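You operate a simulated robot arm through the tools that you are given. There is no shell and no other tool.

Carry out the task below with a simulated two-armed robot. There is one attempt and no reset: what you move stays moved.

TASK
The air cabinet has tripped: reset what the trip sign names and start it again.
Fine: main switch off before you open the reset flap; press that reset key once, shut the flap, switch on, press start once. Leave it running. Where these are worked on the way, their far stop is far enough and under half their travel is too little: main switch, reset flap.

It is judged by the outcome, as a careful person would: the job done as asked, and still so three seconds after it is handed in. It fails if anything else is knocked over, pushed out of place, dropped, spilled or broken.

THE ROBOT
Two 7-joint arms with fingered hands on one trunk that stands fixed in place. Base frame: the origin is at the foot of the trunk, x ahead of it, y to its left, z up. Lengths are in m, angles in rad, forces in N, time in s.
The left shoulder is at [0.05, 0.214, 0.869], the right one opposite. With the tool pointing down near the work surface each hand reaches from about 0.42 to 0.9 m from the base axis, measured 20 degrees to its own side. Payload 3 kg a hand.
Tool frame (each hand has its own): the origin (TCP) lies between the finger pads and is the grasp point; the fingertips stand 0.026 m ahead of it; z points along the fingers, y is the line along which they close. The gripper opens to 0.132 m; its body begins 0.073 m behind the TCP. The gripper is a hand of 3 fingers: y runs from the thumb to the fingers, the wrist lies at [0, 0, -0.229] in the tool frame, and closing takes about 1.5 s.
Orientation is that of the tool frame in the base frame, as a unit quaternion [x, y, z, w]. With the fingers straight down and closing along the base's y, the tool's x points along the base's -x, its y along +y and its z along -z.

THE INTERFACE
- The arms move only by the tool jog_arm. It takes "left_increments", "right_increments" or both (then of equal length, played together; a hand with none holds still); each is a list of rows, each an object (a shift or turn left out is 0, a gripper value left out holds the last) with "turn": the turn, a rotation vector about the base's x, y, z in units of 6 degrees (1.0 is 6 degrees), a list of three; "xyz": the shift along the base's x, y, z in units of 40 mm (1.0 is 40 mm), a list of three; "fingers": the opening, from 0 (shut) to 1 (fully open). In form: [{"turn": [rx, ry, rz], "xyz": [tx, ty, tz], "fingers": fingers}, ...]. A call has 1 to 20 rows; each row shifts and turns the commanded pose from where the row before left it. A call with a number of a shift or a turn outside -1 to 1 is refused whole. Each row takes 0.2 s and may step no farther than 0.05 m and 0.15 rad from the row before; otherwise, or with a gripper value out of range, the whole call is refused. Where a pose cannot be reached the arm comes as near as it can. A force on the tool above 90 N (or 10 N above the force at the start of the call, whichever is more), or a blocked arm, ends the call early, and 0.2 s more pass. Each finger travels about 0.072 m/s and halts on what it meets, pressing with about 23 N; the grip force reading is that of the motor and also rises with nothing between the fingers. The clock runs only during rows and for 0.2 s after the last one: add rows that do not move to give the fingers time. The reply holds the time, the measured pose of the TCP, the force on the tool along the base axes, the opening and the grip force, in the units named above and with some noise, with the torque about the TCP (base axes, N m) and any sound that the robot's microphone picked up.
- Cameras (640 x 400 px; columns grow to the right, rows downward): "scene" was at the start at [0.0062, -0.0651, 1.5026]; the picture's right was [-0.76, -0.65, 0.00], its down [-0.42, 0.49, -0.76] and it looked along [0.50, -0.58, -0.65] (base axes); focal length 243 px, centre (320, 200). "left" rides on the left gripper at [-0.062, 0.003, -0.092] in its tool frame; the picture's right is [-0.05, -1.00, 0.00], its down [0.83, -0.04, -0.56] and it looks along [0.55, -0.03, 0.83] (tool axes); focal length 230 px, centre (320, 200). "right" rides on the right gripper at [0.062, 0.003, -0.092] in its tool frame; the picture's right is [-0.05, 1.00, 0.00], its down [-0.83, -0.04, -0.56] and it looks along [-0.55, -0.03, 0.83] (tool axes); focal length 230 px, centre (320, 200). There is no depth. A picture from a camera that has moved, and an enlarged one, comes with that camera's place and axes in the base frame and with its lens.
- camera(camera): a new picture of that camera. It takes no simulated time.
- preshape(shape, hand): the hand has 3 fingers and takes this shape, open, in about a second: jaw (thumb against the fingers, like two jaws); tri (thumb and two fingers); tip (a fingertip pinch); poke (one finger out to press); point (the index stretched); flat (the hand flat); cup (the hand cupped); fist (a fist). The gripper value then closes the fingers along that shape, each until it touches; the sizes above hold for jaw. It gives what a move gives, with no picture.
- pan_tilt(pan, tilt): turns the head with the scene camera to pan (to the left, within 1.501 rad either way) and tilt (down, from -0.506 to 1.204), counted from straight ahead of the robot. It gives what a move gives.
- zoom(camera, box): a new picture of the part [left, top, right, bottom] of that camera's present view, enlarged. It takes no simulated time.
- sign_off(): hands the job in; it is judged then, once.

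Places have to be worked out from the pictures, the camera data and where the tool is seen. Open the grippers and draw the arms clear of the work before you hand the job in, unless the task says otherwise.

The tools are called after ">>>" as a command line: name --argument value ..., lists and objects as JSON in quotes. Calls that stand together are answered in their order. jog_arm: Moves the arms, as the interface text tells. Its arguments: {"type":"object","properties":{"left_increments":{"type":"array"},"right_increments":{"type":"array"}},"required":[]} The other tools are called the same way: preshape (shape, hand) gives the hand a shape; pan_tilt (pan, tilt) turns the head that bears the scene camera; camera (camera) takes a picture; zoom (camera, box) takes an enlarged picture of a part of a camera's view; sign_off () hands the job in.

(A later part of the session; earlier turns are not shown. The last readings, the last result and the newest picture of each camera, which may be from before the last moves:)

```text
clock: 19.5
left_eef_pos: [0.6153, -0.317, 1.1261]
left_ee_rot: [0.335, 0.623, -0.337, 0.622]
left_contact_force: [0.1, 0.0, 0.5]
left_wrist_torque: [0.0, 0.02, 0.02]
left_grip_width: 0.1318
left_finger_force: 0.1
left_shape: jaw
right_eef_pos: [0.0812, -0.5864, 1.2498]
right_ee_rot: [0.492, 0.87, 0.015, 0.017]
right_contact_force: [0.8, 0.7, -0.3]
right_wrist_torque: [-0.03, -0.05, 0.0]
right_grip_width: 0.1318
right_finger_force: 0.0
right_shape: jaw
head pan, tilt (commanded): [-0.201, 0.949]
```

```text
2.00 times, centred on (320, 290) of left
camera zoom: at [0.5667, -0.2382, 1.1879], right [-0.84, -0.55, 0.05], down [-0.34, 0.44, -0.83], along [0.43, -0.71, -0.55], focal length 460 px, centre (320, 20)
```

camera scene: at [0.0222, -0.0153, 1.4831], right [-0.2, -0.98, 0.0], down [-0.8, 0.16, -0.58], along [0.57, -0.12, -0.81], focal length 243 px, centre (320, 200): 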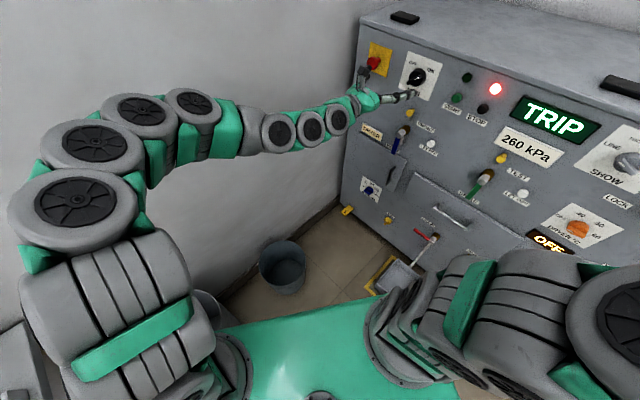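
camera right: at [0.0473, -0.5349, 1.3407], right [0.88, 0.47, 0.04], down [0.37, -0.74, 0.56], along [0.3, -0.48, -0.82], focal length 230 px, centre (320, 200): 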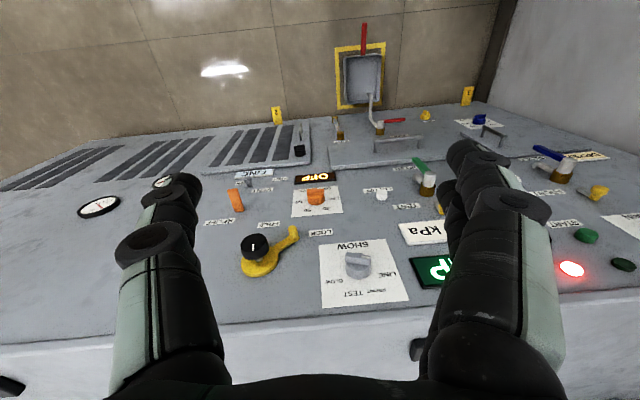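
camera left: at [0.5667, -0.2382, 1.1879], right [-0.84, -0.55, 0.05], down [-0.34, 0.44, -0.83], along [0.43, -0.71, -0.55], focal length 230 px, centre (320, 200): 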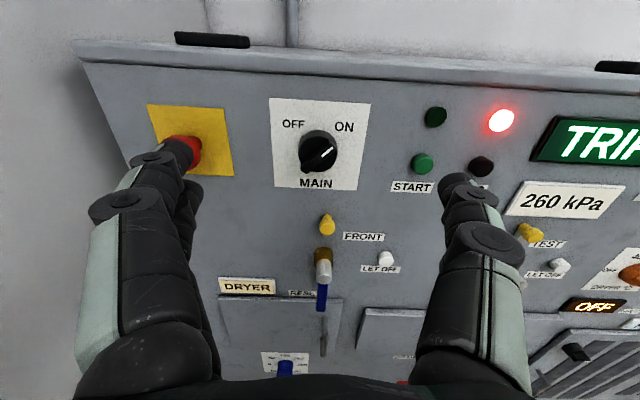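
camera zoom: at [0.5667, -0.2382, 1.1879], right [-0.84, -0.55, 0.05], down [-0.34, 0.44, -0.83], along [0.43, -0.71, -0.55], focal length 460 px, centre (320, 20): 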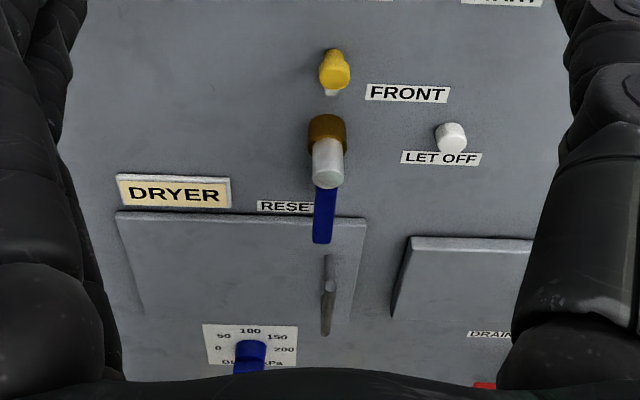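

The knob's centre works out at u=0.339 along the panel, z≈1.077, its grip bar standing out to n≈0.77 and leaning 45° toward ON. I roll the left hand 45° so its fingers close across the bar, line up with the knob and half-close the fingers.

>>> jog_arm --left_increments '[{"xyz": [0, 0, -0.2], "turn": [0.588, -0.895, 0], "fingers": 0.45}, {"xyz": [0, 0, -0.2], "turn": [0.588, -0.895, 0]}, {"xyz": [0, 0, -0.2], "turn": [0.588, -0.895, 0]}, {"xyz": [0, 0, -0.2], "turn": [0.588, -0.895, 0]}, {"xyz": [0, 0, -0.2], "turn": [0.588, -0.895, 0]}, {"xyz": [0, 0, -0.2], "turn": [0.588, -0.895, 0]}, {"turn": [0.588, -0.895, 0]}]'

>>> camera --camera "left"

>>> zoom --camera "scene" --box '[340, 30, 500, 130]'

```text
clock: 21.1
left_eef_pos: [0.6147, -0.3171, 1.0776]
left_ee_rot: [0.548, 0.446, -0.072, 0.704]
left_contact_force: [0.6, -0.3, 0.0]
left_wrist_torque: [0.01, 0.0, -0.03]
left_grip_width: 0.0601
left_finger_force: 0.0
left_shape: jaw
right_eef_pos: [0.0806, -0.5857, 1.2499]
right_ee_rot: [0.492, 0.87, 0.016, 0.017]
right_contact_force: [0.3, 0.8, -0.3]
right_wrist_torque: [-0.01, 0.03, -0.03]
right_grip_width: 0.1321
right_finger_force: 0.0
right_shape: jaw
head pan, tilt (commanded): [-0.201, 0.949]
```

```text
taken
camera left: at [0.5296, -0.2624, 1.1235], right [-0.62, -0.41, -0.67], down [0.16, 0.77, -0.62], along [0.77, -0.49, -0.41], focal length 230 px, centre (320, 200)
```

left: 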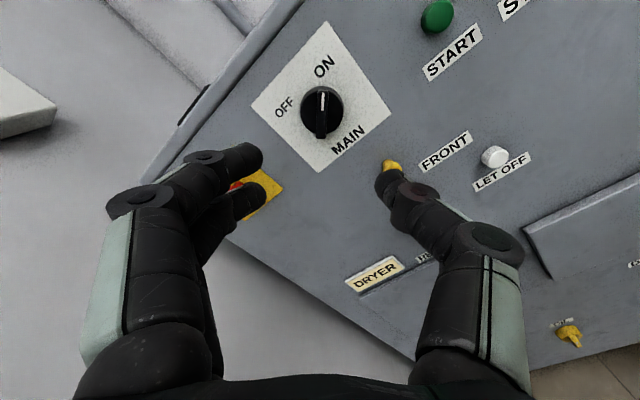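

```text
4.00 times, centred on (420, 80) of scene
camera zoom: at [0.0222, -0.0153, 1.4831], right [-0.2, -0.98, 0.0], down [-0.8, 0.16, -0.58], along [0.57, -0.12, -0.81], focal length 971 px, centre (-80, 680)
```

zoom: 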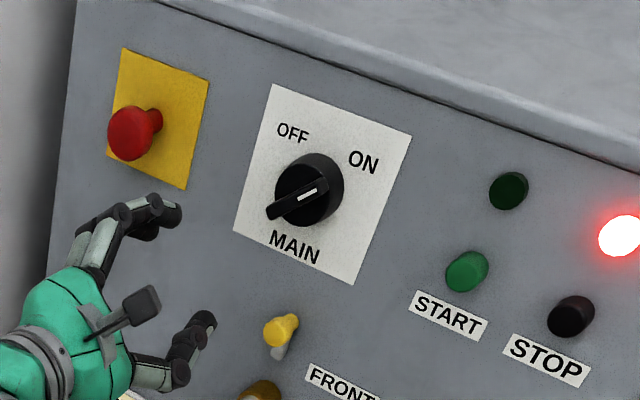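

The bar is now square between the fingers in the hand's view. I advance straight toward the knob to about 15 mm short of full depth and check.

>>> jog_arm --left_increments '[{"xyz": [0.49, -0.75, 0]}, {"xyz": [0.49, -0.75, 0]}, {"xyz": [0.49, -0.75, 0]}, {"xyz": [0.45, -0.69, 0]}]'

>>> camera --camera "left"

>>> zoom --camera "scene" --box '[360, 40, 480, 115]'

```text
clock: 22.1
left_eef_pos: [0.6916, -0.4362, 1.0782]
left_ee_rot: [0.548, 0.447, -0.073, 0.703]
left_contact_force: [0.9, -0.8, 0.7]
left_wrist_torque: [0.05, -0.01, -0.04]
left_grip_width: 0.0601
left_finger_force: 0.2
left_shape: jaw
right_eef_pos: [0.0804, -0.5869, 1.2499]
right_ee_rot: [0.491, 0.871, 0.015, 0.017]
right_contact_force: [0.6, 0.1, -0.5]
right_wrist_torque: [0.02, 0.03, 0.02]
right_grip_width: 0.1321
right_finger_force: 0.0
right_shape: jaw
head pan, tilt (commanded): [-0.201, 0.949]
```

```text
taken
camera left: at [0.6054, -0.381, 1.1245], right [-0.62, -0.41, -0.67], down [0.16, 0.77, -0.62], along [0.77, -0.49, -0.41], focal length 230 px, centre (320, 200)
```

left: 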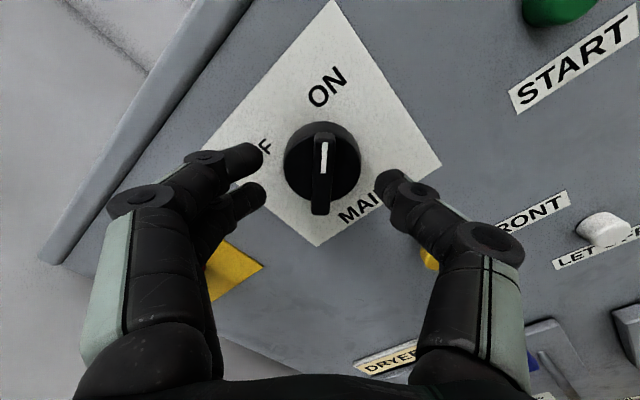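

```text
5.33 times, centred on (420, 78) of scene
camera zoom: at [0.0222, -0.0153, 1.4831], right [-0.2, -0.98, 0.0], down [-0.8, 0.16, -0.58], along [0.57, -0.12, -0.81], focal length 1295 px, centre (-213, 853)
```

zoom: 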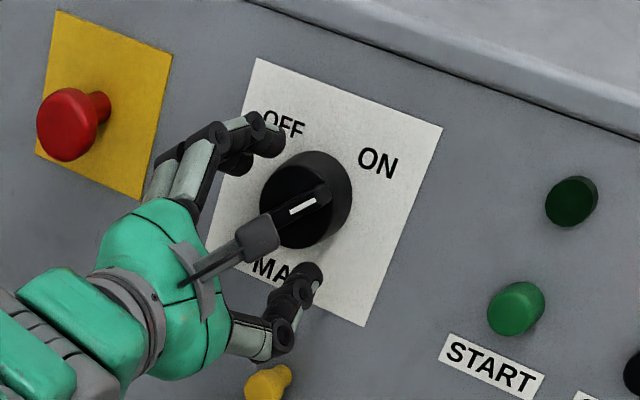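

The fingertips straddle the bar evenly. I go 8 mm deeper, then close the fingers on the bar.

>>> jog_arm --left_increments '[{"xyz": [0.11, -0.167, 0]}, {"fingers": 0}, {"xyz": [0, 0, 0]}, {"xyz": [0, 0, 0]}, {"xyz": [0, 0, 0]}]'

>>> camera --camera "left"

>>> zoom --camera "scene" --box '[360, 40, 480, 115]'

```text
clock: 23.3
left_eef_pos: [0.6955, -0.4413, 1.0788]
left_ee_rot: [0.548, 0.447, -0.072, 0.703]
left_contact_force: [3.4, -3.8, 0.3]
left_wrist_torque: [0.01, -0.02, 0.03]
left_grip_width: 0.0068
left_finger_force: 23.6
left_shape: jaw
right_eef_pos: [0.08, -0.5868, 1.2496]
right_ee_rot: [0.491, 0.871, 0.015, 0.017]
right_contact_force: [0.2, -0.3, -0.2]
right_wrist_torque: [0.01, 0.03, 0.02]
right_grip_width: 0.1321
right_finger_force: 0.1
right_shape: jaw
head pan, tilt (commanded): [-0.201, 0.949]
```

```text
taken
camera left: at [0.6103, -0.3865, 1.125], right [-0.62, -0.41, -0.67], down [0.16, 0.77, -0.62], along [0.77, -0.49, -0.41], focal length 230 px, centre (320, 200)
```

left: 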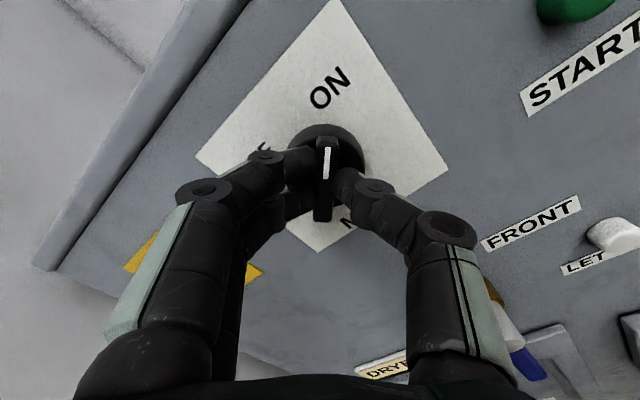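

```text
5.33 times, centred on (420, 78) of scene
camera zoom: at [0.0222, -0.0154, 1.4831], right [-0.2, -0.98, 0.0], down [-0.8, 0.16, -0.58], along [0.57, -0.12, -0.81], focal length 1295 px, centre (-213, 853)
```

zoom: 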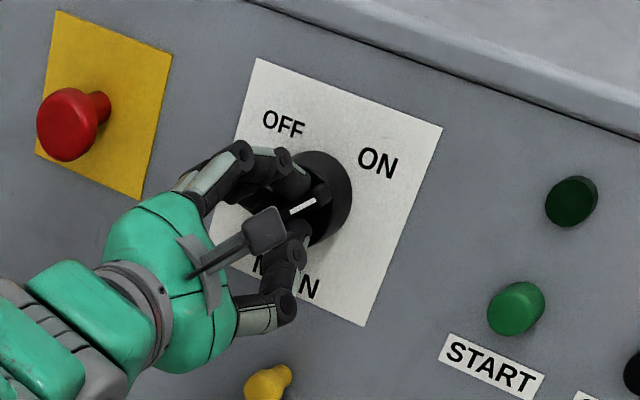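

The bar is gripped (7 mm between pads). I turn the hand counter-clockwise toward OFF, starting with four rows and a check.

>>> jog_arm --left_increments '[{"turn": [-0.604, 0.92, 0]}, {"turn": [-0.604, 0.92, 0]}, {"turn": [-0.604, 0.92, 0]}, {"turn": [-0.604, 0.92, 0]}]'

>>> camera --camera "left"

>>> zoom --camera "scene" --box '[360, 40, 480, 115]'

```text
clock: 24.3
left_eef_pos: [0.6971, -0.4394, 1.0778]
left_ee_rot: [0.43, 0.561, -0.233, 0.668]
left_contact_force: [6.7, -0.8, 3.7]
left_wrist_torque: [-0.05, -0.06, 0.2]
left_grip_width: 0.0063
left_finger_force: 23.1
left_shape: jaw
right_eef_pos: [0.0813, -0.5866, 1.2503]
right_ee_rot: [0.491, 0.871, 0.016, 0.017]
right_contact_force: [0.1, 1.1, 0.0]
right_wrist_torque: [-0.02, -0.02, -0.02]
right_grip_width: 0.1319
right_finger_force: 0.0
right_shape: jaw
head pan, tilt (commanded): [-0.201, 0.949]
```

```text
taken
camera left: at [0.6319, -0.3722, 1.1378], right [-0.81, -0.53, -0.27], down [-0.12, 0.58, -0.8], along [0.58, -0.61, -0.53], focal length 230 px, centre (320, 200)
```

left: 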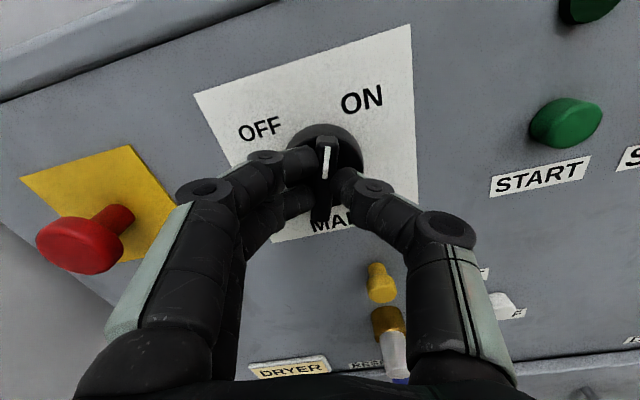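

```text
5.33 times, centred on (420, 78) of scene
camera zoom: at [0.0222, -0.0153, 1.4831], right [-0.2, -0.98, 0.0], down [-0.8, 0.16, -0.58], along [0.57, -0.12, -0.81], focal length 1295 px, centre (-213, 853)
```

zoom: 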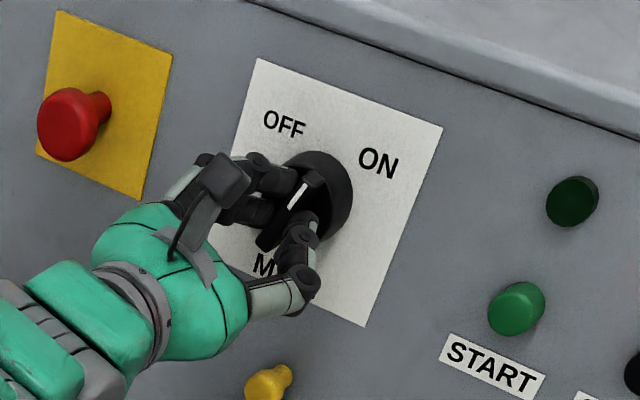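

The switch turns with the hand and nothing is near the emergency stop. I carry on toward OFF.

>>> jog_arm --left_increments '[{"turn": [-0.604, 0.92, 0]}, {"turn": [-0.604, 0.92, 0]}, {"turn": [-0.604, 0.92, 0]}, {"turn": [-0.604, 0.92, 0]}, {"turn": [-0.604, 0.92, 0]}, {"turn": [-0.604, 0.92, 0]}, {"turn": [-0.604, 0.92, 0]}, {"turn": [-0.604, 0.92, 0]}]'

>>> camera --camera "left"

>>> zoom --camera "scene" --box '[360, 40, 480, 115]'

```text
clock: 26.1
left_eef_pos: [0.6966, -0.4409, 1.0775]
left_ee_rot: [0.136, 0.694, -0.505, 0.494]
left_contact_force: [17.8, 0.8, -1.1]
left_wrist_torque: [0.17, 0.01, 0.35]
left_grip_width: 0.0058
left_finger_force: 22.9
left_shape: jaw
right_eef_pos: [0.0808, -0.5871, 1.2499]
right_ee_rot: [0.491, 0.871, 0.015, 0.017]
right_contact_force: [-0.1, 0.1, 0.5]
right_wrist_torque: [-0.05, -0.02, -0.02]
right_grip_width: 0.1317
right_finger_force: 0.1
right_shape: jaw
head pan, tilt (commanded): [-0.201, 0.949]
```

```text
taken
camera left: at [0.6767, -0.342, 1.1263], right [-0.66, -0.44, 0.61], down [-0.73, 0.19, -0.66], along [0.17, -0.88, -0.44], focal length 230 px, centre (320, 200)
```

left: 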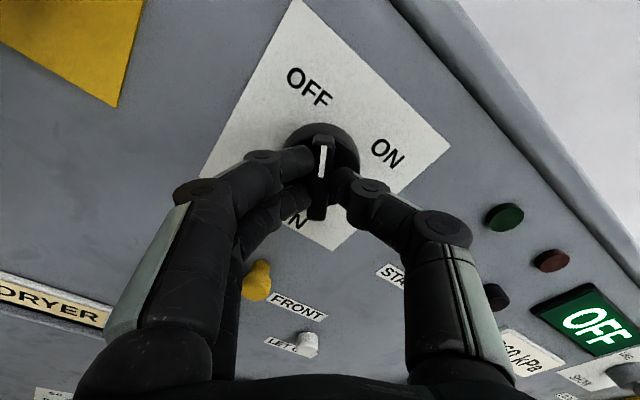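

```text
5.33 times, centred on (420, 78) of scene
camera zoom: at [0.0225, -0.0153, 1.4831], right [-0.2, -0.98, 0.0], down [-0.8, 0.16, -0.58], along [0.57, -0.12, -0.81], focal length 1295 px, centre (-213, 853)
```

zoom: 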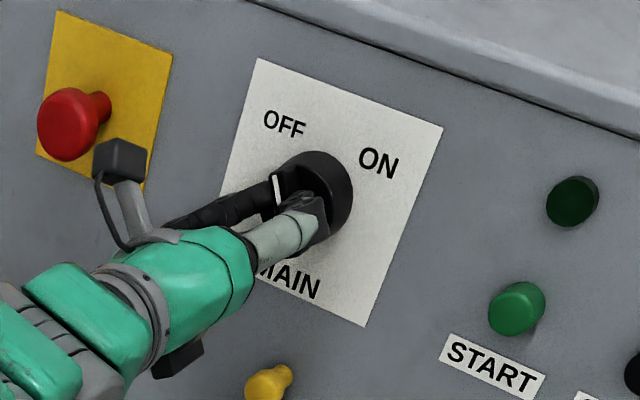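

The panel display now says OFF and the red lamp is out. I turn about 10° more to bring the switch to its far stop.

>>> jog_arm --left_increments '[{"turn": [-0.5, 0.76, 0]}, {"turn": [-0.5, 0.76, 0]}]'

>>> zoom --camera "left" --box '[200, 50, 460, 250]'

```text
clock: 26.7
left_eef_pos: [0.6955, -0.4403, 1.0777]
left_ee_rot: [0.07, 0.703, -0.55, 0.444]
left_contact_force: [18.5, 2.8, -4.8]
left_wrist_torque: [0.16, -0.02, 0.38]
left_grip_width: 0.0056
left_finger_force: 22.7
left_shape: jaw
right_eef_pos: [0.0812, -0.5874, 1.2499]
right_ee_rot: [0.492, 0.871, 0.015, 0.016]
right_contact_force: [0.3, 0.2, 0.7]
right_wrist_torque: [0.0, -0.02, -0.01]
right_grip_width: 0.1319
right_finger_force: 0.1
right_shape: jaw
head pan, tilt (commanded): [-0.201, 0.949]
```

```text
2.00 times, centred on (330, 150) of left
camera zoom: at [0.6837, -0.3373, 1.1182], right [-0.56, -0.37, 0.75], down [-0.82, 0.12, -0.55], along [0.11, -0.92, -0.37], focal length 460 px, centre (300, 300)
```

zoom: 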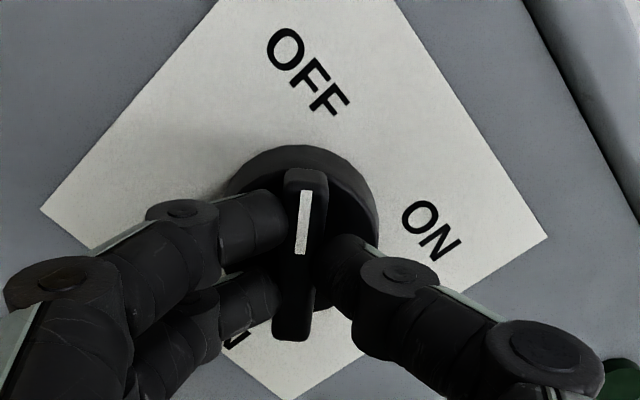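

MAIN now points at OFF. I release the switch, back straight off, then roll the hand level again.

>>> jog_arm --left_increments '[{"fingers": 0.5}, {"xyz": [0, 0, 0]}, {"xyz": [0, 0, 0]}, {"xyz": [-0.25, 0.38, 0]}, {"xyz": [-0.4, 0.61, 0]}, {"xyz": [-0.49, 0.75, 0]}, {"xyz": [-0.49, 0.75, 0]}, {"xyz": [-0.49, 0.75, 0]}, {"turn": [0.588, -0.895, 0]}, {"turn": [0.588, -0.895, 0]}, {"turn": [0.588, -0.895, 0]}, {"turn": [0.588, -0.895, 0]}, {"turn": [0.588, -0.895, 0]}, {"turn": [0.588, -0.895, 0]}, {"turn": [0.588, -0.895, 0]}]'

>>> camera --camera "left"

>>> camera --camera "scene"

```text
clock: 29.9
left_eef_pos: [0.6123, -0.3103, 1.079]
left_ee_rot: [0.336, 0.623, -0.337, 0.621]
left_contact_force: [-0.3, 0.3, 0.7]
left_wrist_torque: [-0.01, 0.0, -0.02]
left_grip_width: 0.0655
left_finger_force: 0.0
left_shape: jaw
right_eef_pos: [0.0813, -0.5862, 1.2495]
right_ee_rot: [0.491, 0.871, 0.016, 0.018]
right_contact_force: [0.2, 0.0, -0.4]
right_wrist_torque: [-0.01, 0.01, -0.01]
right_grip_width: 0.1319
right_finger_force: 0.1
right_shape: jaw
head pan, tilt (commanded): [-0.201, 0.949]
```

```text
taken
camera left: at [0.5638, -0.2316, 1.1402], right [-0.83, -0.55, 0.05], down [-0.34, 0.44, -0.83], along [0.43, -0.71, -0.56], focal length 230 px, centre (320, 200)
```

left: 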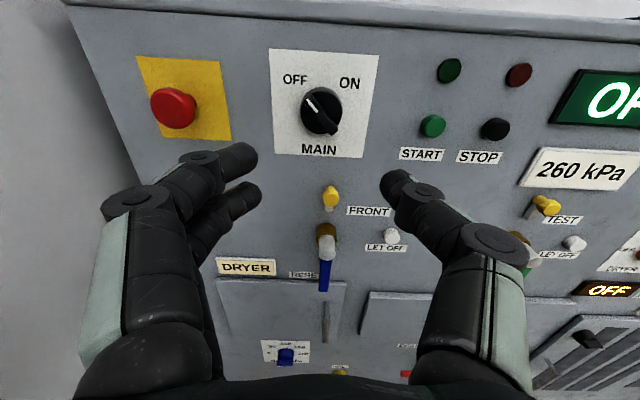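

```text
taken
camera scene: at [0.0222, -0.0153, 1.4831], right [-0.2, -0.98, 0.0], down [-0.8, 0.16, -0.58], along [0.57, -0.12, -0.81], focal length 243 px, centre (320, 200)
```

scene: 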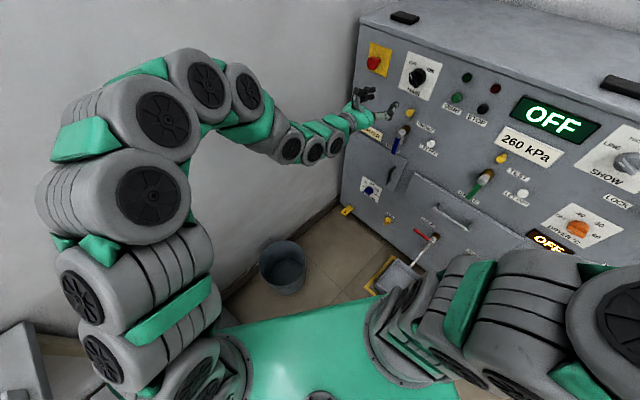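

MAIN stands at OFF and the display agrees. I lower the left hand, still well clear of the panel, to the height of the reset flap's handle.

>>> jog_arm --left_increments '[{"xyz": [-0.068, -0.045, -0.95]}, {"xyz": [-0.068, -0.045, -0.95]}, {"xyz": [-0.068, -0.045, -0.95]}, {"xyz": [-0.068, -0.045, -0.95]}, {"xyz": [-0.068, -0.045, -0.95]}, {"xyz": [-0.068, -0.045, -0.95]}, {"xyz": [-0.068, -0.045, -0.95]}, {"xyz": [-0.068, -0.045, -0.95]}, {"xyz": [-0.068, -0.045, -0.95]}, {"xyz": [-0.068, -0.045, -0.95]}, {"xyz": [-0.068, -0.045, -0.95]}]'

>>> camera --camera "left"

>>> camera --camera "scene"

```text
clock: 32.3
left_eef_pos: [0.5801, -0.3321, 0.6597]
left_ee_rot: [0.334, 0.623, -0.337, 0.621]
left_contact_force: [0.4, 0.5, 0.2]
left_wrist_torque: [-0.02, 0.02, 0.02]
left_grip_width: 0.0656
left_finger_force: 0.0
left_shape: jaw
right_eef_pos: [0.0815, -0.5867, 1.2494]
right_ee_rot: [0.492, 0.871, 0.016, 0.017]
right_contact_force: [0.0, 0.3, 0.5]
right_wrist_torque: [-0.01, -0.01, 0.03]
right_grip_width: 0.1321
right_finger_force: 0.2
right_shape: jaw
head pan, tilt (commanded): [-0.201, 0.949]
```

```text
taken
camera left: at [0.5319, -0.2533, 0.7212], right [-0.84, -0.55, 0.06], down [-0.34, 0.44, -0.83], along [0.43, -0.71, -0.55], focal length 230 px, centre (320, 200)
```

left: 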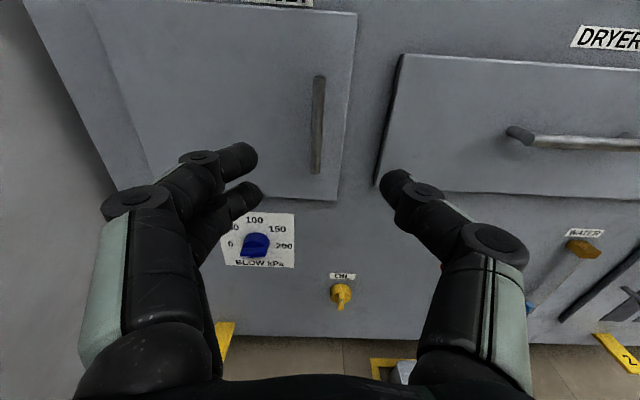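

```text
taken
camera scene: at [0.0222, -0.0153, 1.4831], right [-0.2, -0.98, 0.0], down [-0.8, 0.16, -0.58], along [0.57, -0.12, -0.81], focal length 243 px, centre (320, 200)
```

scene: 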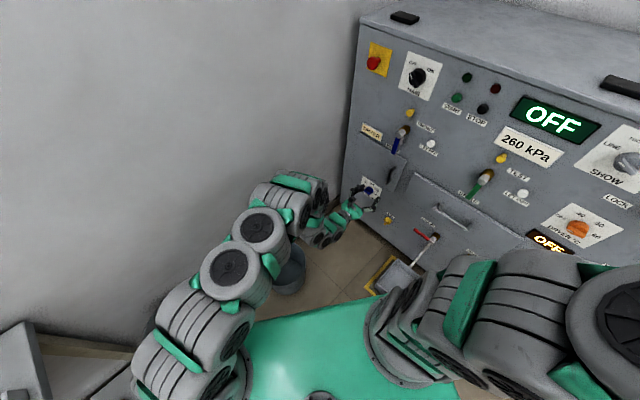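

The handle bar is straight ahead (u≈0.304, z 0.60–0.70, about 4 cm off the flap). I advance most of the way with the fingers around it and check.

>>> jog_arm --left_increments '[{"xyz": [0.52, -0.794, -0.08]}, {"xyz": [0.52, -0.794, -0.08]}, {"xyz": [0.52, -0.794, -0.08]}]'

>>> camera --camera "left"

>>> zoom --camera "scene" --box '[330, 130, 450, 230]'

```text
clock: 33.1
left_eef_pos: [0.6445, -0.4271, 0.6506]
left_ee_rot: [0.334, 0.623, -0.338, 0.621]
left_contact_force: [0.3, 0.3, 0.1]
left_wrist_torque: [-0.01, 0.02, -0.02]
left_grip_width: 0.065
left_finger_force: 0.1
left_shape: jaw
right_eef_pos: [0.0809, -0.5873, 1.2499]
right_ee_rot: [0.492, 0.871, 0.016, 0.017]
right_contact_force: [0.4, 0.3, -1.0]
right_wrist_torque: [0.01, 0.01, -0.01]
right_grip_width: 0.1319
right_finger_force: 0.1
right_shape: jaw
head pan, tilt (commanded): [-0.201, 0.949]
```

```text
taken
camera left: at [0.5956, -0.348, 0.7121], right [-0.84, -0.55, 0.06], down [-0.34, 0.44, -0.83], along [0.43, -0.71, -0.55], focal length 230 px, centre (320, 200)
```

left: 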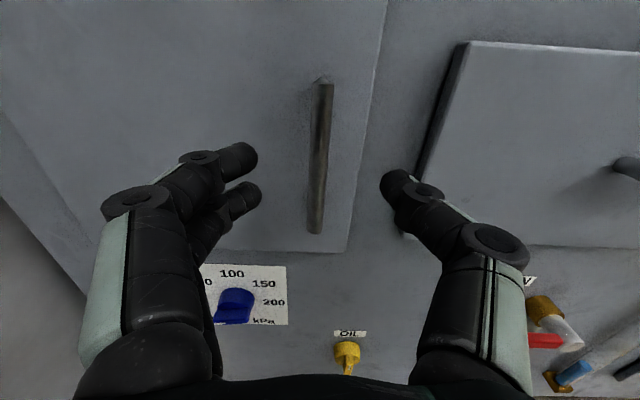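

```text
4.00 times, centred on (390, 180) of scene
camera zoom: at [0.0222, -0.0153, 1.4831], right [-0.2, -0.98, 0.0], down [-0.8, 0.16, -0.58], along [0.57, -0.12, -0.81], focal length 971 px, centre (40, 280)
```

zoom: 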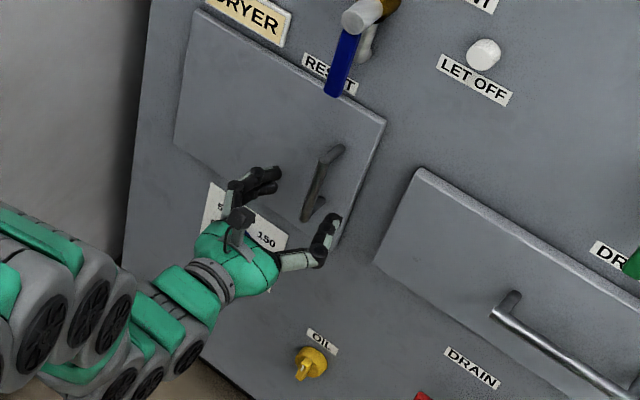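

The bar is centred between the fingers. I move the last 33 mm in and close on the handle.

>>> jog_arm --left_increments '[{"xyz": [0.24, -0.365, 0]}, {"xyz": [0.22, -0.335, 0]}, {"fingers": 0}, {"xyz": [0, 0, 0]}, {"xyz": [0, 0, 0]}, {"xyz": [0, 0, 0]}]'

>>> camera --camera "left"

>>> zoom --camera "scene" --box '[330, 130, 450, 230]'

```text
clock: 34.5
left_eef_pos: [0.6621, -0.4541, 0.6509]
left_ee_rot: [0.336, 0.623, -0.337, 0.621]
left_contact_force: [0.6, 2.1, -0.1]
left_wrist_torque: [0.0, 0.03, 0.0]
left_grip_width: 0.0
left_finger_force: 23.4
left_shape: jaw
right_eef_pos: [0.0798, -0.5869, 1.2484]
right_ee_rot: [0.491, 0.871, 0.015, 0.016]
right_contact_force: [-0.1, 0.5, -0.9]
right_wrist_torque: [-0.01, 0.01, -0.01]
right_grip_width: 0.1321
right_finger_force: 0.1
right_shape: jaw
head pan, tilt (commanded): [-0.201, 0.949]
```

```text
taken
camera left: at [0.6146, -0.3755, 0.7125], right [-0.83, -0.55, 0.06], down [-0.34, 0.44, -0.83], along [0.43, -0.71, -0.55], focal length 230 px, centre (320, 200)
```

left: 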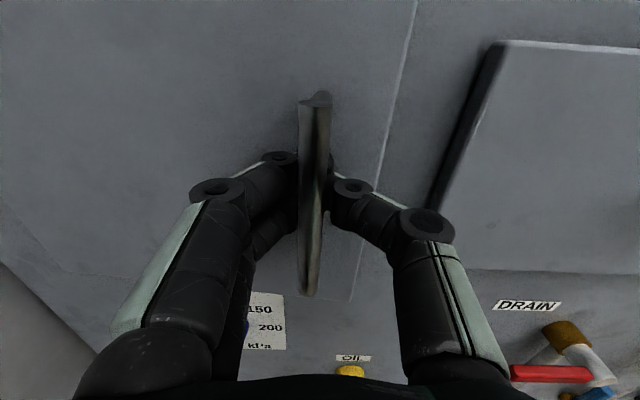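

```text
4.00 times, centred on (390, 180) of scene
camera zoom: at [0.0222, -0.0153, 1.4831], right [-0.2, -0.98, 0.0], down [-0.8, 0.16, -0.58], along [0.57, -0.12, -0.81], focal length 971 px, centre (40, 280)
```

zoom: 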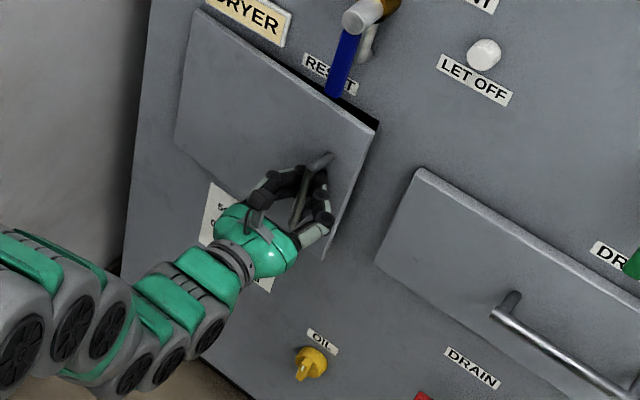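

The fingers have closed behind the bar and the flap is already slightly ajar. I now pull it open along its arc (hinge on the left at u≈0.527), turning the hand with it.

>>> jog_arm --left_increments '[{"xyz": [-0.087, 0.406, 0], "turn": [0, 0, -0.5]}, {"xyz": [-0.087, 0.406, 0], "turn": [0, 0, -0.5]}, {"xyz": [-0.05, 0.495, 0], "turn": [0, 0, -0.5]}, {"xyz": [-0.05, 0.495, 0], "turn": [0, 0, -0.5]}]'

>>> camera --camera "left"

>>> zoom --camera "scene" --box '[310, 120, 470, 240]'

```text
clock: 35.5
left_eef_pos: [0.6514, -0.384, 0.6512]
left_ee_rot: [0.399, 0.583, -0.402, 0.582]
left_contact_force: [0.3, 0.8, 0.7]
left_wrist_torque: [-0.02, 0.03, -0.03]
left_grip_width: 0.0
left_finger_force: 22.8
left_shape: jaw
right_eef_pos: [0.0803, -0.5868, 1.2505]
right_ee_rot: [0.492, 0.871, 0.015, 0.016]
right_contact_force: [0.1, 0.6, 0.3]
right_wrist_torque: [-0.02, -0.01, 0.02]
right_grip_width: 0.1317
right_finger_force: 0.0
right_shape: jaw
head pan, tilt (commanded): [-0.201, 0.949]
```

```text
taken
camera left: at [0.62, -0.2964, 0.7132], right [-0.93, -0.36, 0.06], down [-0.24, 0.5, -0.83], along [0.27, -0.79, -0.55], focal length 230 px, centre (320, 200)
```

left: 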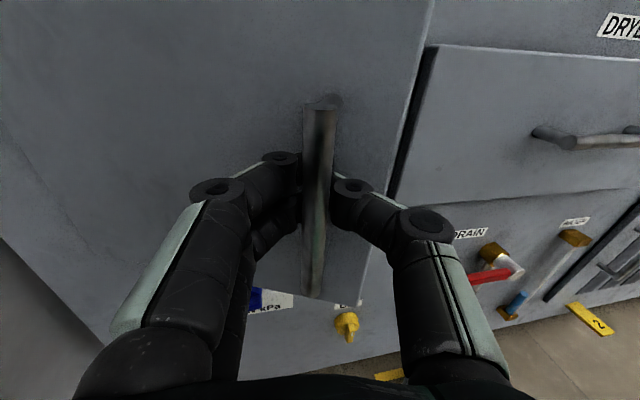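

```text
3.33 times, centred on (390, 180) of scene
camera zoom: at [0.0221, -0.0153, 1.4831], right [-0.2, -0.98, 0.0], down [-0.8, 0.16, -0.58], along [0.57, -0.12, -0.81], focal length 809 px, centre (87, 267)
```

zoom: 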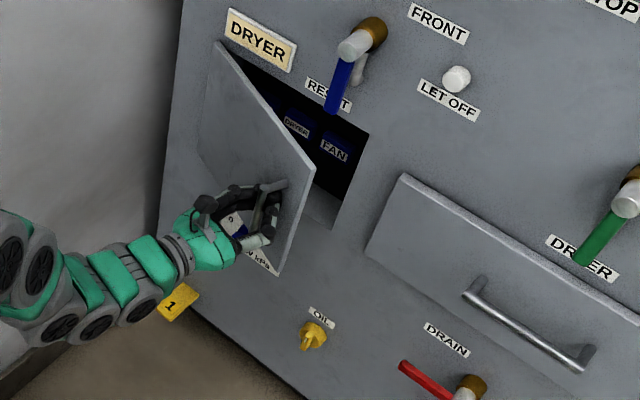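

The flap swings open nicely and inside I see blue keys labelled DRYER and FAN. I pull it further, to about 45°.

>>> jog_arm --left_increments '[{"xyz": [0.037, 0.497, 0], "turn": [0, 0, -0.6]}, {"xyz": [0.037, 0.497, 0], "turn": [0, 0, -0.6]}, {"xyz": [0.123, 0.482, 0], "turn": [0, 0, -0.6]}, {"xyz": [0.123, 0.482, 0], "turn": [0, 0, -0.6]}]'

>>> camera --camera "left"

>>> camera --camera "scene"

```text
clock: 36.5
left_eef_pos: [0.6649, -0.3051, 0.6509]
left_ee_rot: [0.469, 0.531, -0.47, 0.527]
left_contact_force: [-0.3, -0.6, 0.1]
left_wrist_torque: [0.01, 0.01, 0.0]
left_grip_width: 0.0
left_finger_force: 22.6
left_shape: jaw
right_eef_pos: [0.08, -0.5878, 1.2506]
right_ee_rot: [0.492, 0.871, 0.016, 0.017]
right_contact_force: [0.4, 1.1, 0.5]
right_wrist_torque: [0.0, 0.01, -0.02]
right_grip_width: 0.1321
right_finger_force: 0.1
right_shape: jaw
head pan, tilt (commanded): [-0.201, 0.949]
```

```text
taken
camera left: at [0.6569, -0.2124, 0.7123], right [-0.99, -0.12, 0.06], down [-0.11, 0.55, -0.83], along [0.07, -0.83, -0.56], focal length 230 px, centre (320, 200)
```

left: 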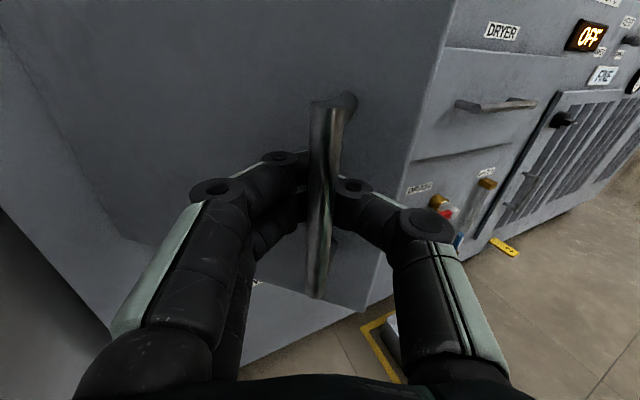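

```text
taken
camera scene: at [0.0222, -0.0153, 1.4831], right [-0.2, -0.98, 0.0], down [-0.8, 0.16, -0.58], along [0.57, -0.12, -0.81], focal length 243 px, centre (320, 200)
```

scene: 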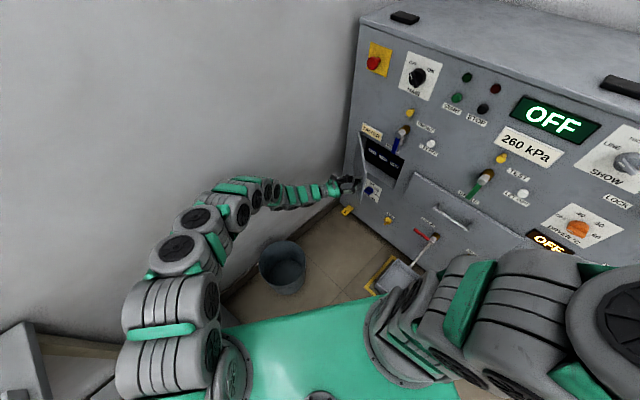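

The flap is at roughly 45°. Before letting go I zoom on the keys inside.

>>> zoom --camera "scene" --box '[345, 110, 425, 210]'

>>> zoom --camera "right" --box '[420, 80, 640, 220]'

```text
4.00 times, centred on (385, 160) of scene
camera zoom: at [0.0222, -0.0153, 1.4831], right [-0.2, -0.98, 0.0], down [-0.8, 0.16, -0.58], along [0.57, -0.12, -0.81], focal length 971 px, centre (60, 360)
```

zoom: 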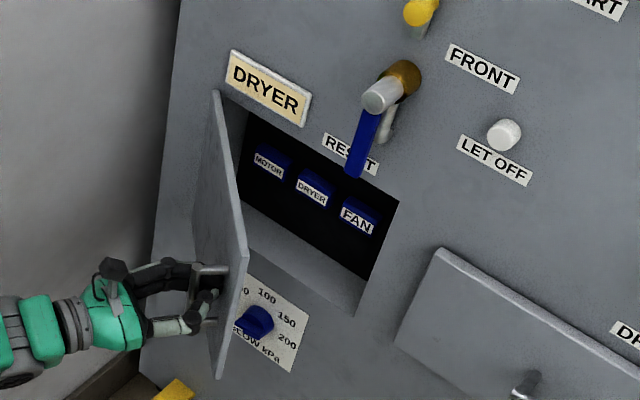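

```text
2.86 times, centred on (530, 150) of right
camera zoom: at [0.0479, -0.5349, 1.3405], right [0.88, 0.47, 0.04], down [0.37, -0.74, 0.56], along [0.3, -0.48, -0.82], focal length 657 px, centre (-280, 343)
```

zoom: 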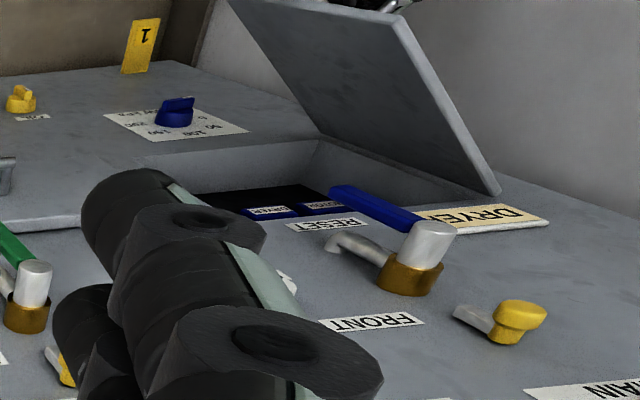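

The recess holds three reset keys: MOTOR, DRYER, FAN — I need the middle one, DRYER. First I release the handle, backing off from the flap while squaring the hand to the panel again.

>>> jog_arm --left_increments '[{"fingers": 0.6}, {"xyz": [0, 0, 0]}, {"xyz": [0, 0, 0]}, {"xyz": [0, 0, 0]}, {"xyz": [-0.15, 0.6, 0]}, {"xyz": [-0.25, 0.7, 0], "turn": [0, 0, 0.4]}, {"xyz": [-0.4, 0.6, 0], "turn": [0, 0, 0.8]}, {"xyz": [-0.4, 0.6, 0], "turn": [0, 0, 0.8]}, {"xyz": [-0.4, 0.5, 0], "turn": [0, 0, 0.8]}, {"xyz": [-0.4, 0.4, 0], "turn": [0, 0, 0.8]}, {"turn": [0, 0, 0.8]}]'

>>> camera --camera "left"

>>> zoom --camera "scene" --box '[310, 100, 450, 220]'

```text
clock: 38.9
left_eef_pos: [0.5841, -0.1667, 0.651]
left_ee_rot: [0.335, 0.623, -0.337, 0.621]
left_contact_force: [0.2, 0.2, -0.2]
left_wrist_torque: [0.02, 0.0, 0.0]
left_grip_width: 0.0789
left_finger_force: 0.1
left_shape: jaw
right_eef_pos: [0.0802, -0.5866, 1.249]
right_ee_rot: [0.491, 0.871, 0.015, 0.017]
right_contact_force: [-1.0, 0.3, 0.3]
right_wrist_torque: [0.02, 0.03, 0.01]
right_grip_width: 0.1319
right_finger_force: 0.1
right_shape: jaw
head pan, tilt (commanded): [-0.201, 0.949]
```

```text
taken
camera left: at [0.5356, -0.0876, 0.7118], right [-0.83, -0.55, 0.06], down [-0.34, 0.44, -0.83], along [0.43, -0.71, -0.56], focal length 230 px, centre (320, 200)
```

left: 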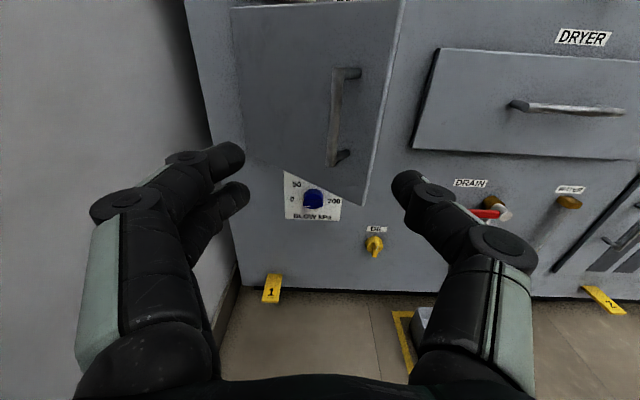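

```text
3.33 times, centred on (380, 160) of scene
camera zoom: at [0.0222, -0.0153, 1.4831], right [-0.2, -0.98, 0.0], down [-0.8, 0.16, -0.58], along [0.57, -0.12, -0.81], focal length 809 px, centre (120, 333)
```

zoom: 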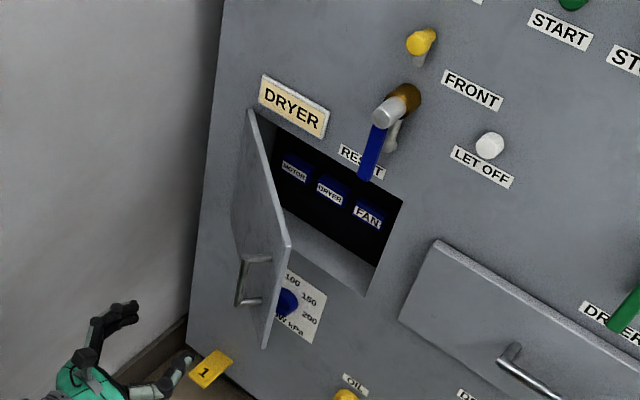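

The flap stays where I left it, about 41° open. I change the left hand to the poke shape here in free space and look at where the finger sits.

>>> preshape --shape "poke" --hand "left"

>>> camera --camera "left"

>>> camera --camera "scene"

```text
clock: 39.8
left_eef_pos: [0.5845, -0.1674, 0.6506]
left_ee_rot: [0.335, 0.623, -0.338, 0.621]
left_contact_force: [-0.2, 0.8, 0.2]
left_wrist_torque: [0.0, -0.01, -0.01]
left_grip_width: 0.0
left_finger_force: 0.1
left_shape: poke
right_eef_pos: [0.0808, -0.5874, 1.2497]
right_ee_rot: [0.491, 0.871, 0.015, 0.018]
right_contact_force: [0.3, 0.0, 0.3]
right_wrist_torque: [0.0, 0.0, 0.0]
right_grip_width: 0.1319
right_finger_force: 0.0
right_shape: jaw
head pan, tilt (commanded): [-0.201, 0.949]
```

```text
taken
camera left: at [0.536, -0.088, 0.7119], right [-0.84, -0.55, 0.06], down [-0.34, 0.44, -0.83], along [0.43, -0.71, -0.56], focal length 230 px, centre (320, 200)
```

left: 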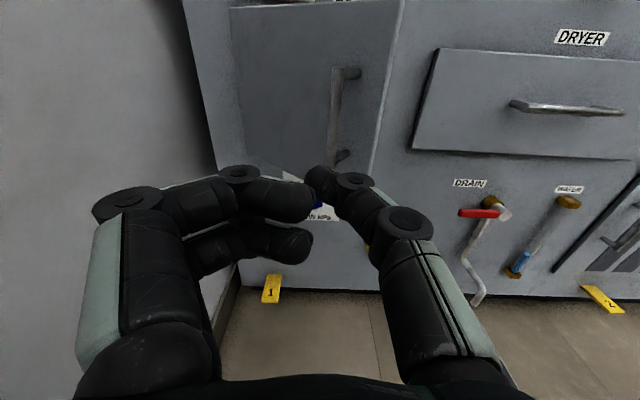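

```text
taken
camera scene: at [0.0222, -0.0153, 1.4831], right [-0.2, -0.98, 0.0], down [-0.8, 0.16, -0.58], along [0.57, -0.12, -0.81], focal length 243 px, centre (320, 200)
```

scene: 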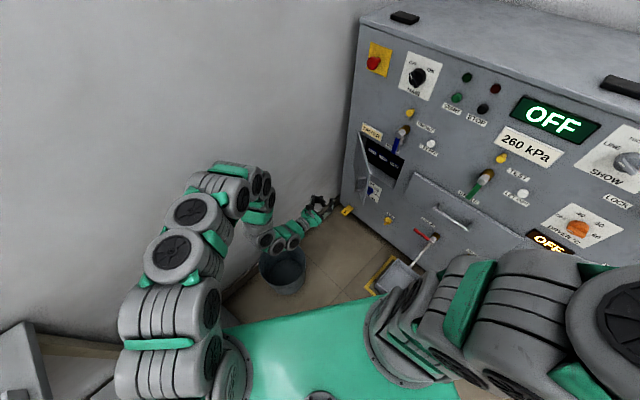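

In poke the thumb tip leads only slightly ahead of the curled fingers. I compare with the point shape.

>>> preshape --shape "point" --hand "left"

>>> camera --camera "left"

>>> zoom --camera "scene" --box '[260, 150, 380, 260]'

```text
clock: 40.7
left_eef_pos: [0.5833, -0.1674, 0.6496]
left_ee_rot: [0.335, 0.623, -0.338, 0.621]
left_contact_force: [-0.6, -0.1, 1.1]
left_wrist_torque: [-0.02, 0.0, 0.0]
left_grip_width: 0.0
left_finger_force: 0.1
left_shape: point
right_eef_pos: [0.0812, -0.5876, 1.2492]
right_ee_rot: [0.491, 0.871, 0.015, 0.017]
right_contact_force: [0.0, -0.7, 0.4]
right_wrist_torque: [-0.02, 0.0, -0.02]
right_grip_width: 0.1315
right_finger_force: 0.1
right_shape: jaw
head pan, tilt (commanded): [-0.201, 0.949]
```

```text
taken
camera left: at [0.536, -0.088, 0.7119], right [-0.84, -0.55, 0.06], down [-0.34, 0.44, -0.83], along [0.43, -0.71, -0.56], focal length 230 px, centre (320, 200)
```

left: 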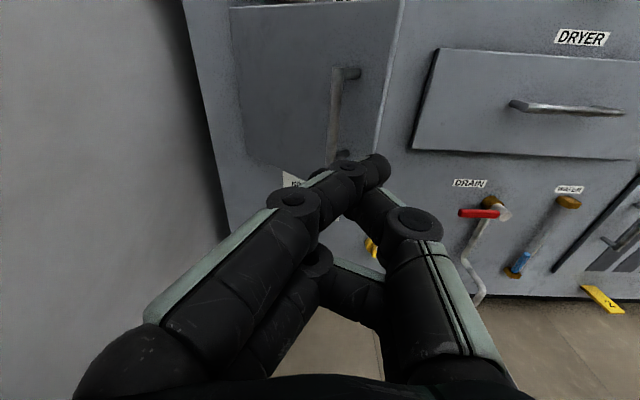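

```text
3.64 times, centred on (320, 205) of scene
camera zoom: at [0.0221, -0.0153, 1.4831], right [-0.2, -0.98, 0.0], down [-0.8, 0.16, -0.58], along [0.57, -0.12, -0.81], focal length 883 px, centre (320, 182)
```

zoom: 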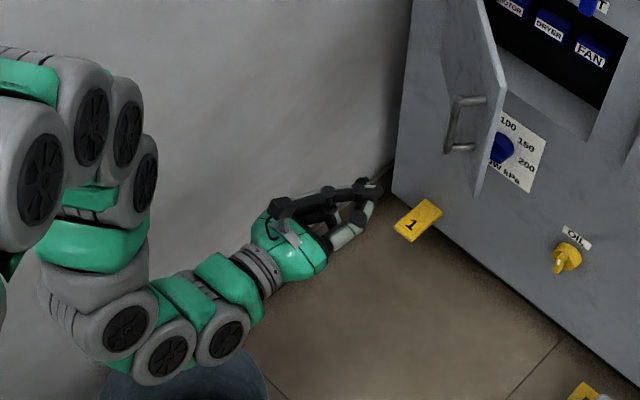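

The fingers may still be settling, so I let half a second pass and look again.

>>> jog_arm --left_increments '[{"xyz": [0, 0, 0]}, {"xyz": [0, 0, 0]}, {"xyz": [0, 0, 0]}, {"xyz": [0, 0, 0]}]'

>>> camera --camera "left"

>>> zoom --camera "scene" --box '[300, 170, 360, 230]'

```text
clock: 41.7
left_eef_pos: [0.5825, -0.1676, 0.651]
left_ee_rot: [0.335, 0.623, -0.338, 0.621]
left_contact_force: [-1.2, 0.5, 0.4]
left_wrist_torque: [0.01, 0.05, 0.01]
left_grip_width: 0.0
left_finger_force: 0.1
left_shape: point
right_eef_pos: [0.0804, -0.5873, 1.2492]
right_ee_rot: [0.492, 0.87, 0.016, 0.017]
right_contact_force: [-0.2, -0.1, 0.0]
right_wrist_torque: [0.02, -0.03, 0.01]
right_grip_width: 0.1322
right_finger_force: 0.2
right_shape: jaw
head pan, tilt (commanded): [-0.201, 0.949]
```

```text
taken
camera left: at [0.5359, -0.088, 0.7119], right [-0.83, -0.55, 0.06], down [-0.34, 0.44, -0.83], along [0.43, -0.71, -0.56], focal length 230 px, centre (320, 200)
```

left: 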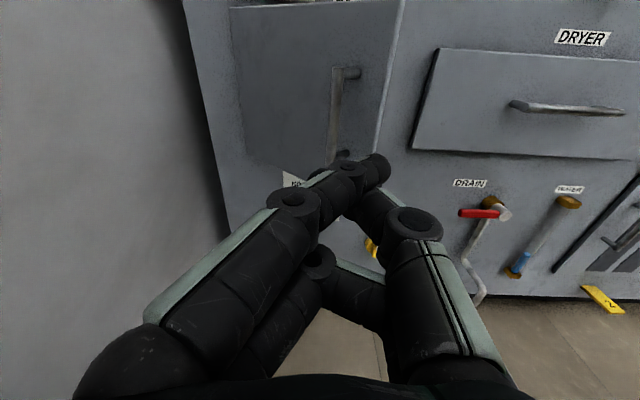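

```text
6.67 times, centred on (330, 200) of scene
camera zoom: at [0.0222, -0.0153, 1.4831], right [-0.2, -0.98, 0.0], down [-0.8, 0.16, -0.58], along [0.57, -0.12, -0.81], focal length 1618 px, centre (253, 200)
```

zoom: 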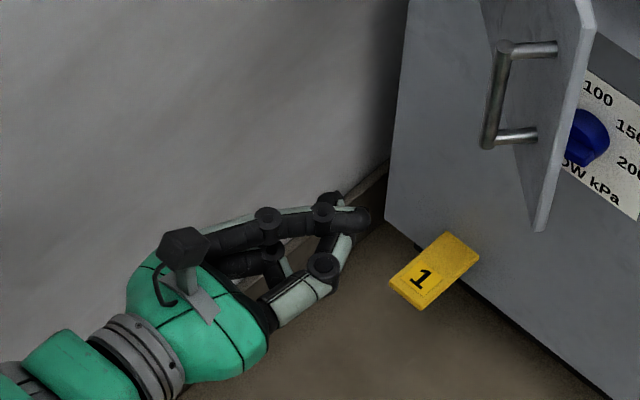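

Point crosses the fingers, so poke looks better for aiming. I go back to poke and look at it from the head camera too.

>>> preshape --shape "poke" --hand "left"

>>> jog_arm --left_increments '[{"xyz": [0, 0, 0]}, {"xyz": [0, 0, 0]}]'

>>> zoom --camera "left" --box '[200, 120, 440, 300]'

>>> zoom --camera "scene" --box '[300, 170, 360, 230]'

```text
clock: 42.6
left_eef_pos: [0.5842, -0.1671, 0.6497]
left_ee_rot: [0.334, 0.624, -0.337, 0.621]
left_contact_force: [0.0, -0.1, -1.4]
left_wrist_torque: [0.0, 0.01, -0.01]
left_grip_width: 0.0001
left_finger_force: 0.2
left_shape: poke
right_eef_pos: [0.0802, -0.5877, 1.2499]
right_ee_rot: [0.492, 0.87, 0.016, 0.017]
right_contact_force: [1.5, 0.2, -0.3]
right_wrist_torque: [0.02, 0.01, 0.01]
right_grip_width: 0.1317
right_finger_force: 0.0
right_shape: jaw
head pan, tilt (commanded): [-0.201, 0.949]
```

```text
clock: 43.2
left_eef_pos: [0.5848, -0.1679, 0.6501]
left_ee_rot: [0.335, 0.623, -0.338, 0.621]
left_contact_force: [0.1, 0.2, 0.9]
left_wrist_torque: [-0.03, -0.03, 0.02]
left_grip_width: 0.0
left_finger_force: 0.0
left_shape: poke
right_eef_pos: [0.0801, -0.5876, 1.2487]
right_ee_rot: [0.491, 0.871, 0.016, 0.016]
right_contact_force: [-0.1, 0.4, 0.7]
right_wrist_torque: [0.0, -0.02, 0.02]
right_grip_width: 0.1318
right_finger_force: 0.0
right_shape: jaw
head pan, tilt (commanded): [-0.201, 0.949]
```

```text
2.22 times, centred on (320, 210) of left
camera zoom: at [0.5359, -0.088, 0.7119], right [-0.83, -0.55, 0.06], down [-0.34, 0.44, -0.83], along [0.43, -0.71, -0.56], focal length 511 px, centre (320, 178)
```

zoom: 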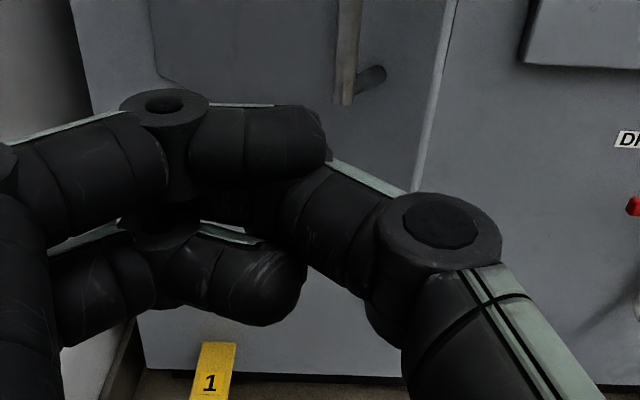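

```text
6.67 times, centred on (330, 200) of scene
camera zoom: at [0.0222, -0.0153, 1.4831], right [-0.2, -0.98, 0.0], down [-0.8, 0.16, -0.58], along [0.57, -0.12, -0.81], focal length 1618 px, centre (253, 200)
```

zoom: 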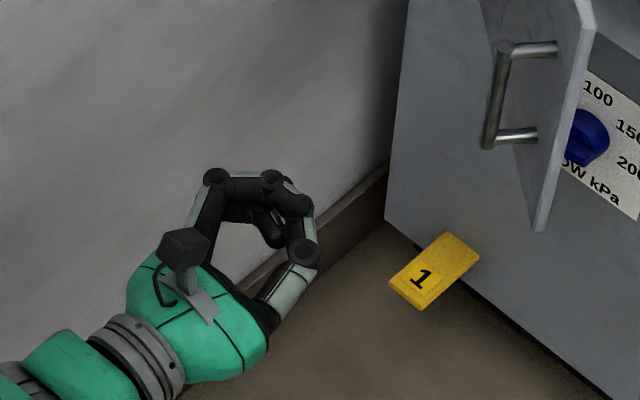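

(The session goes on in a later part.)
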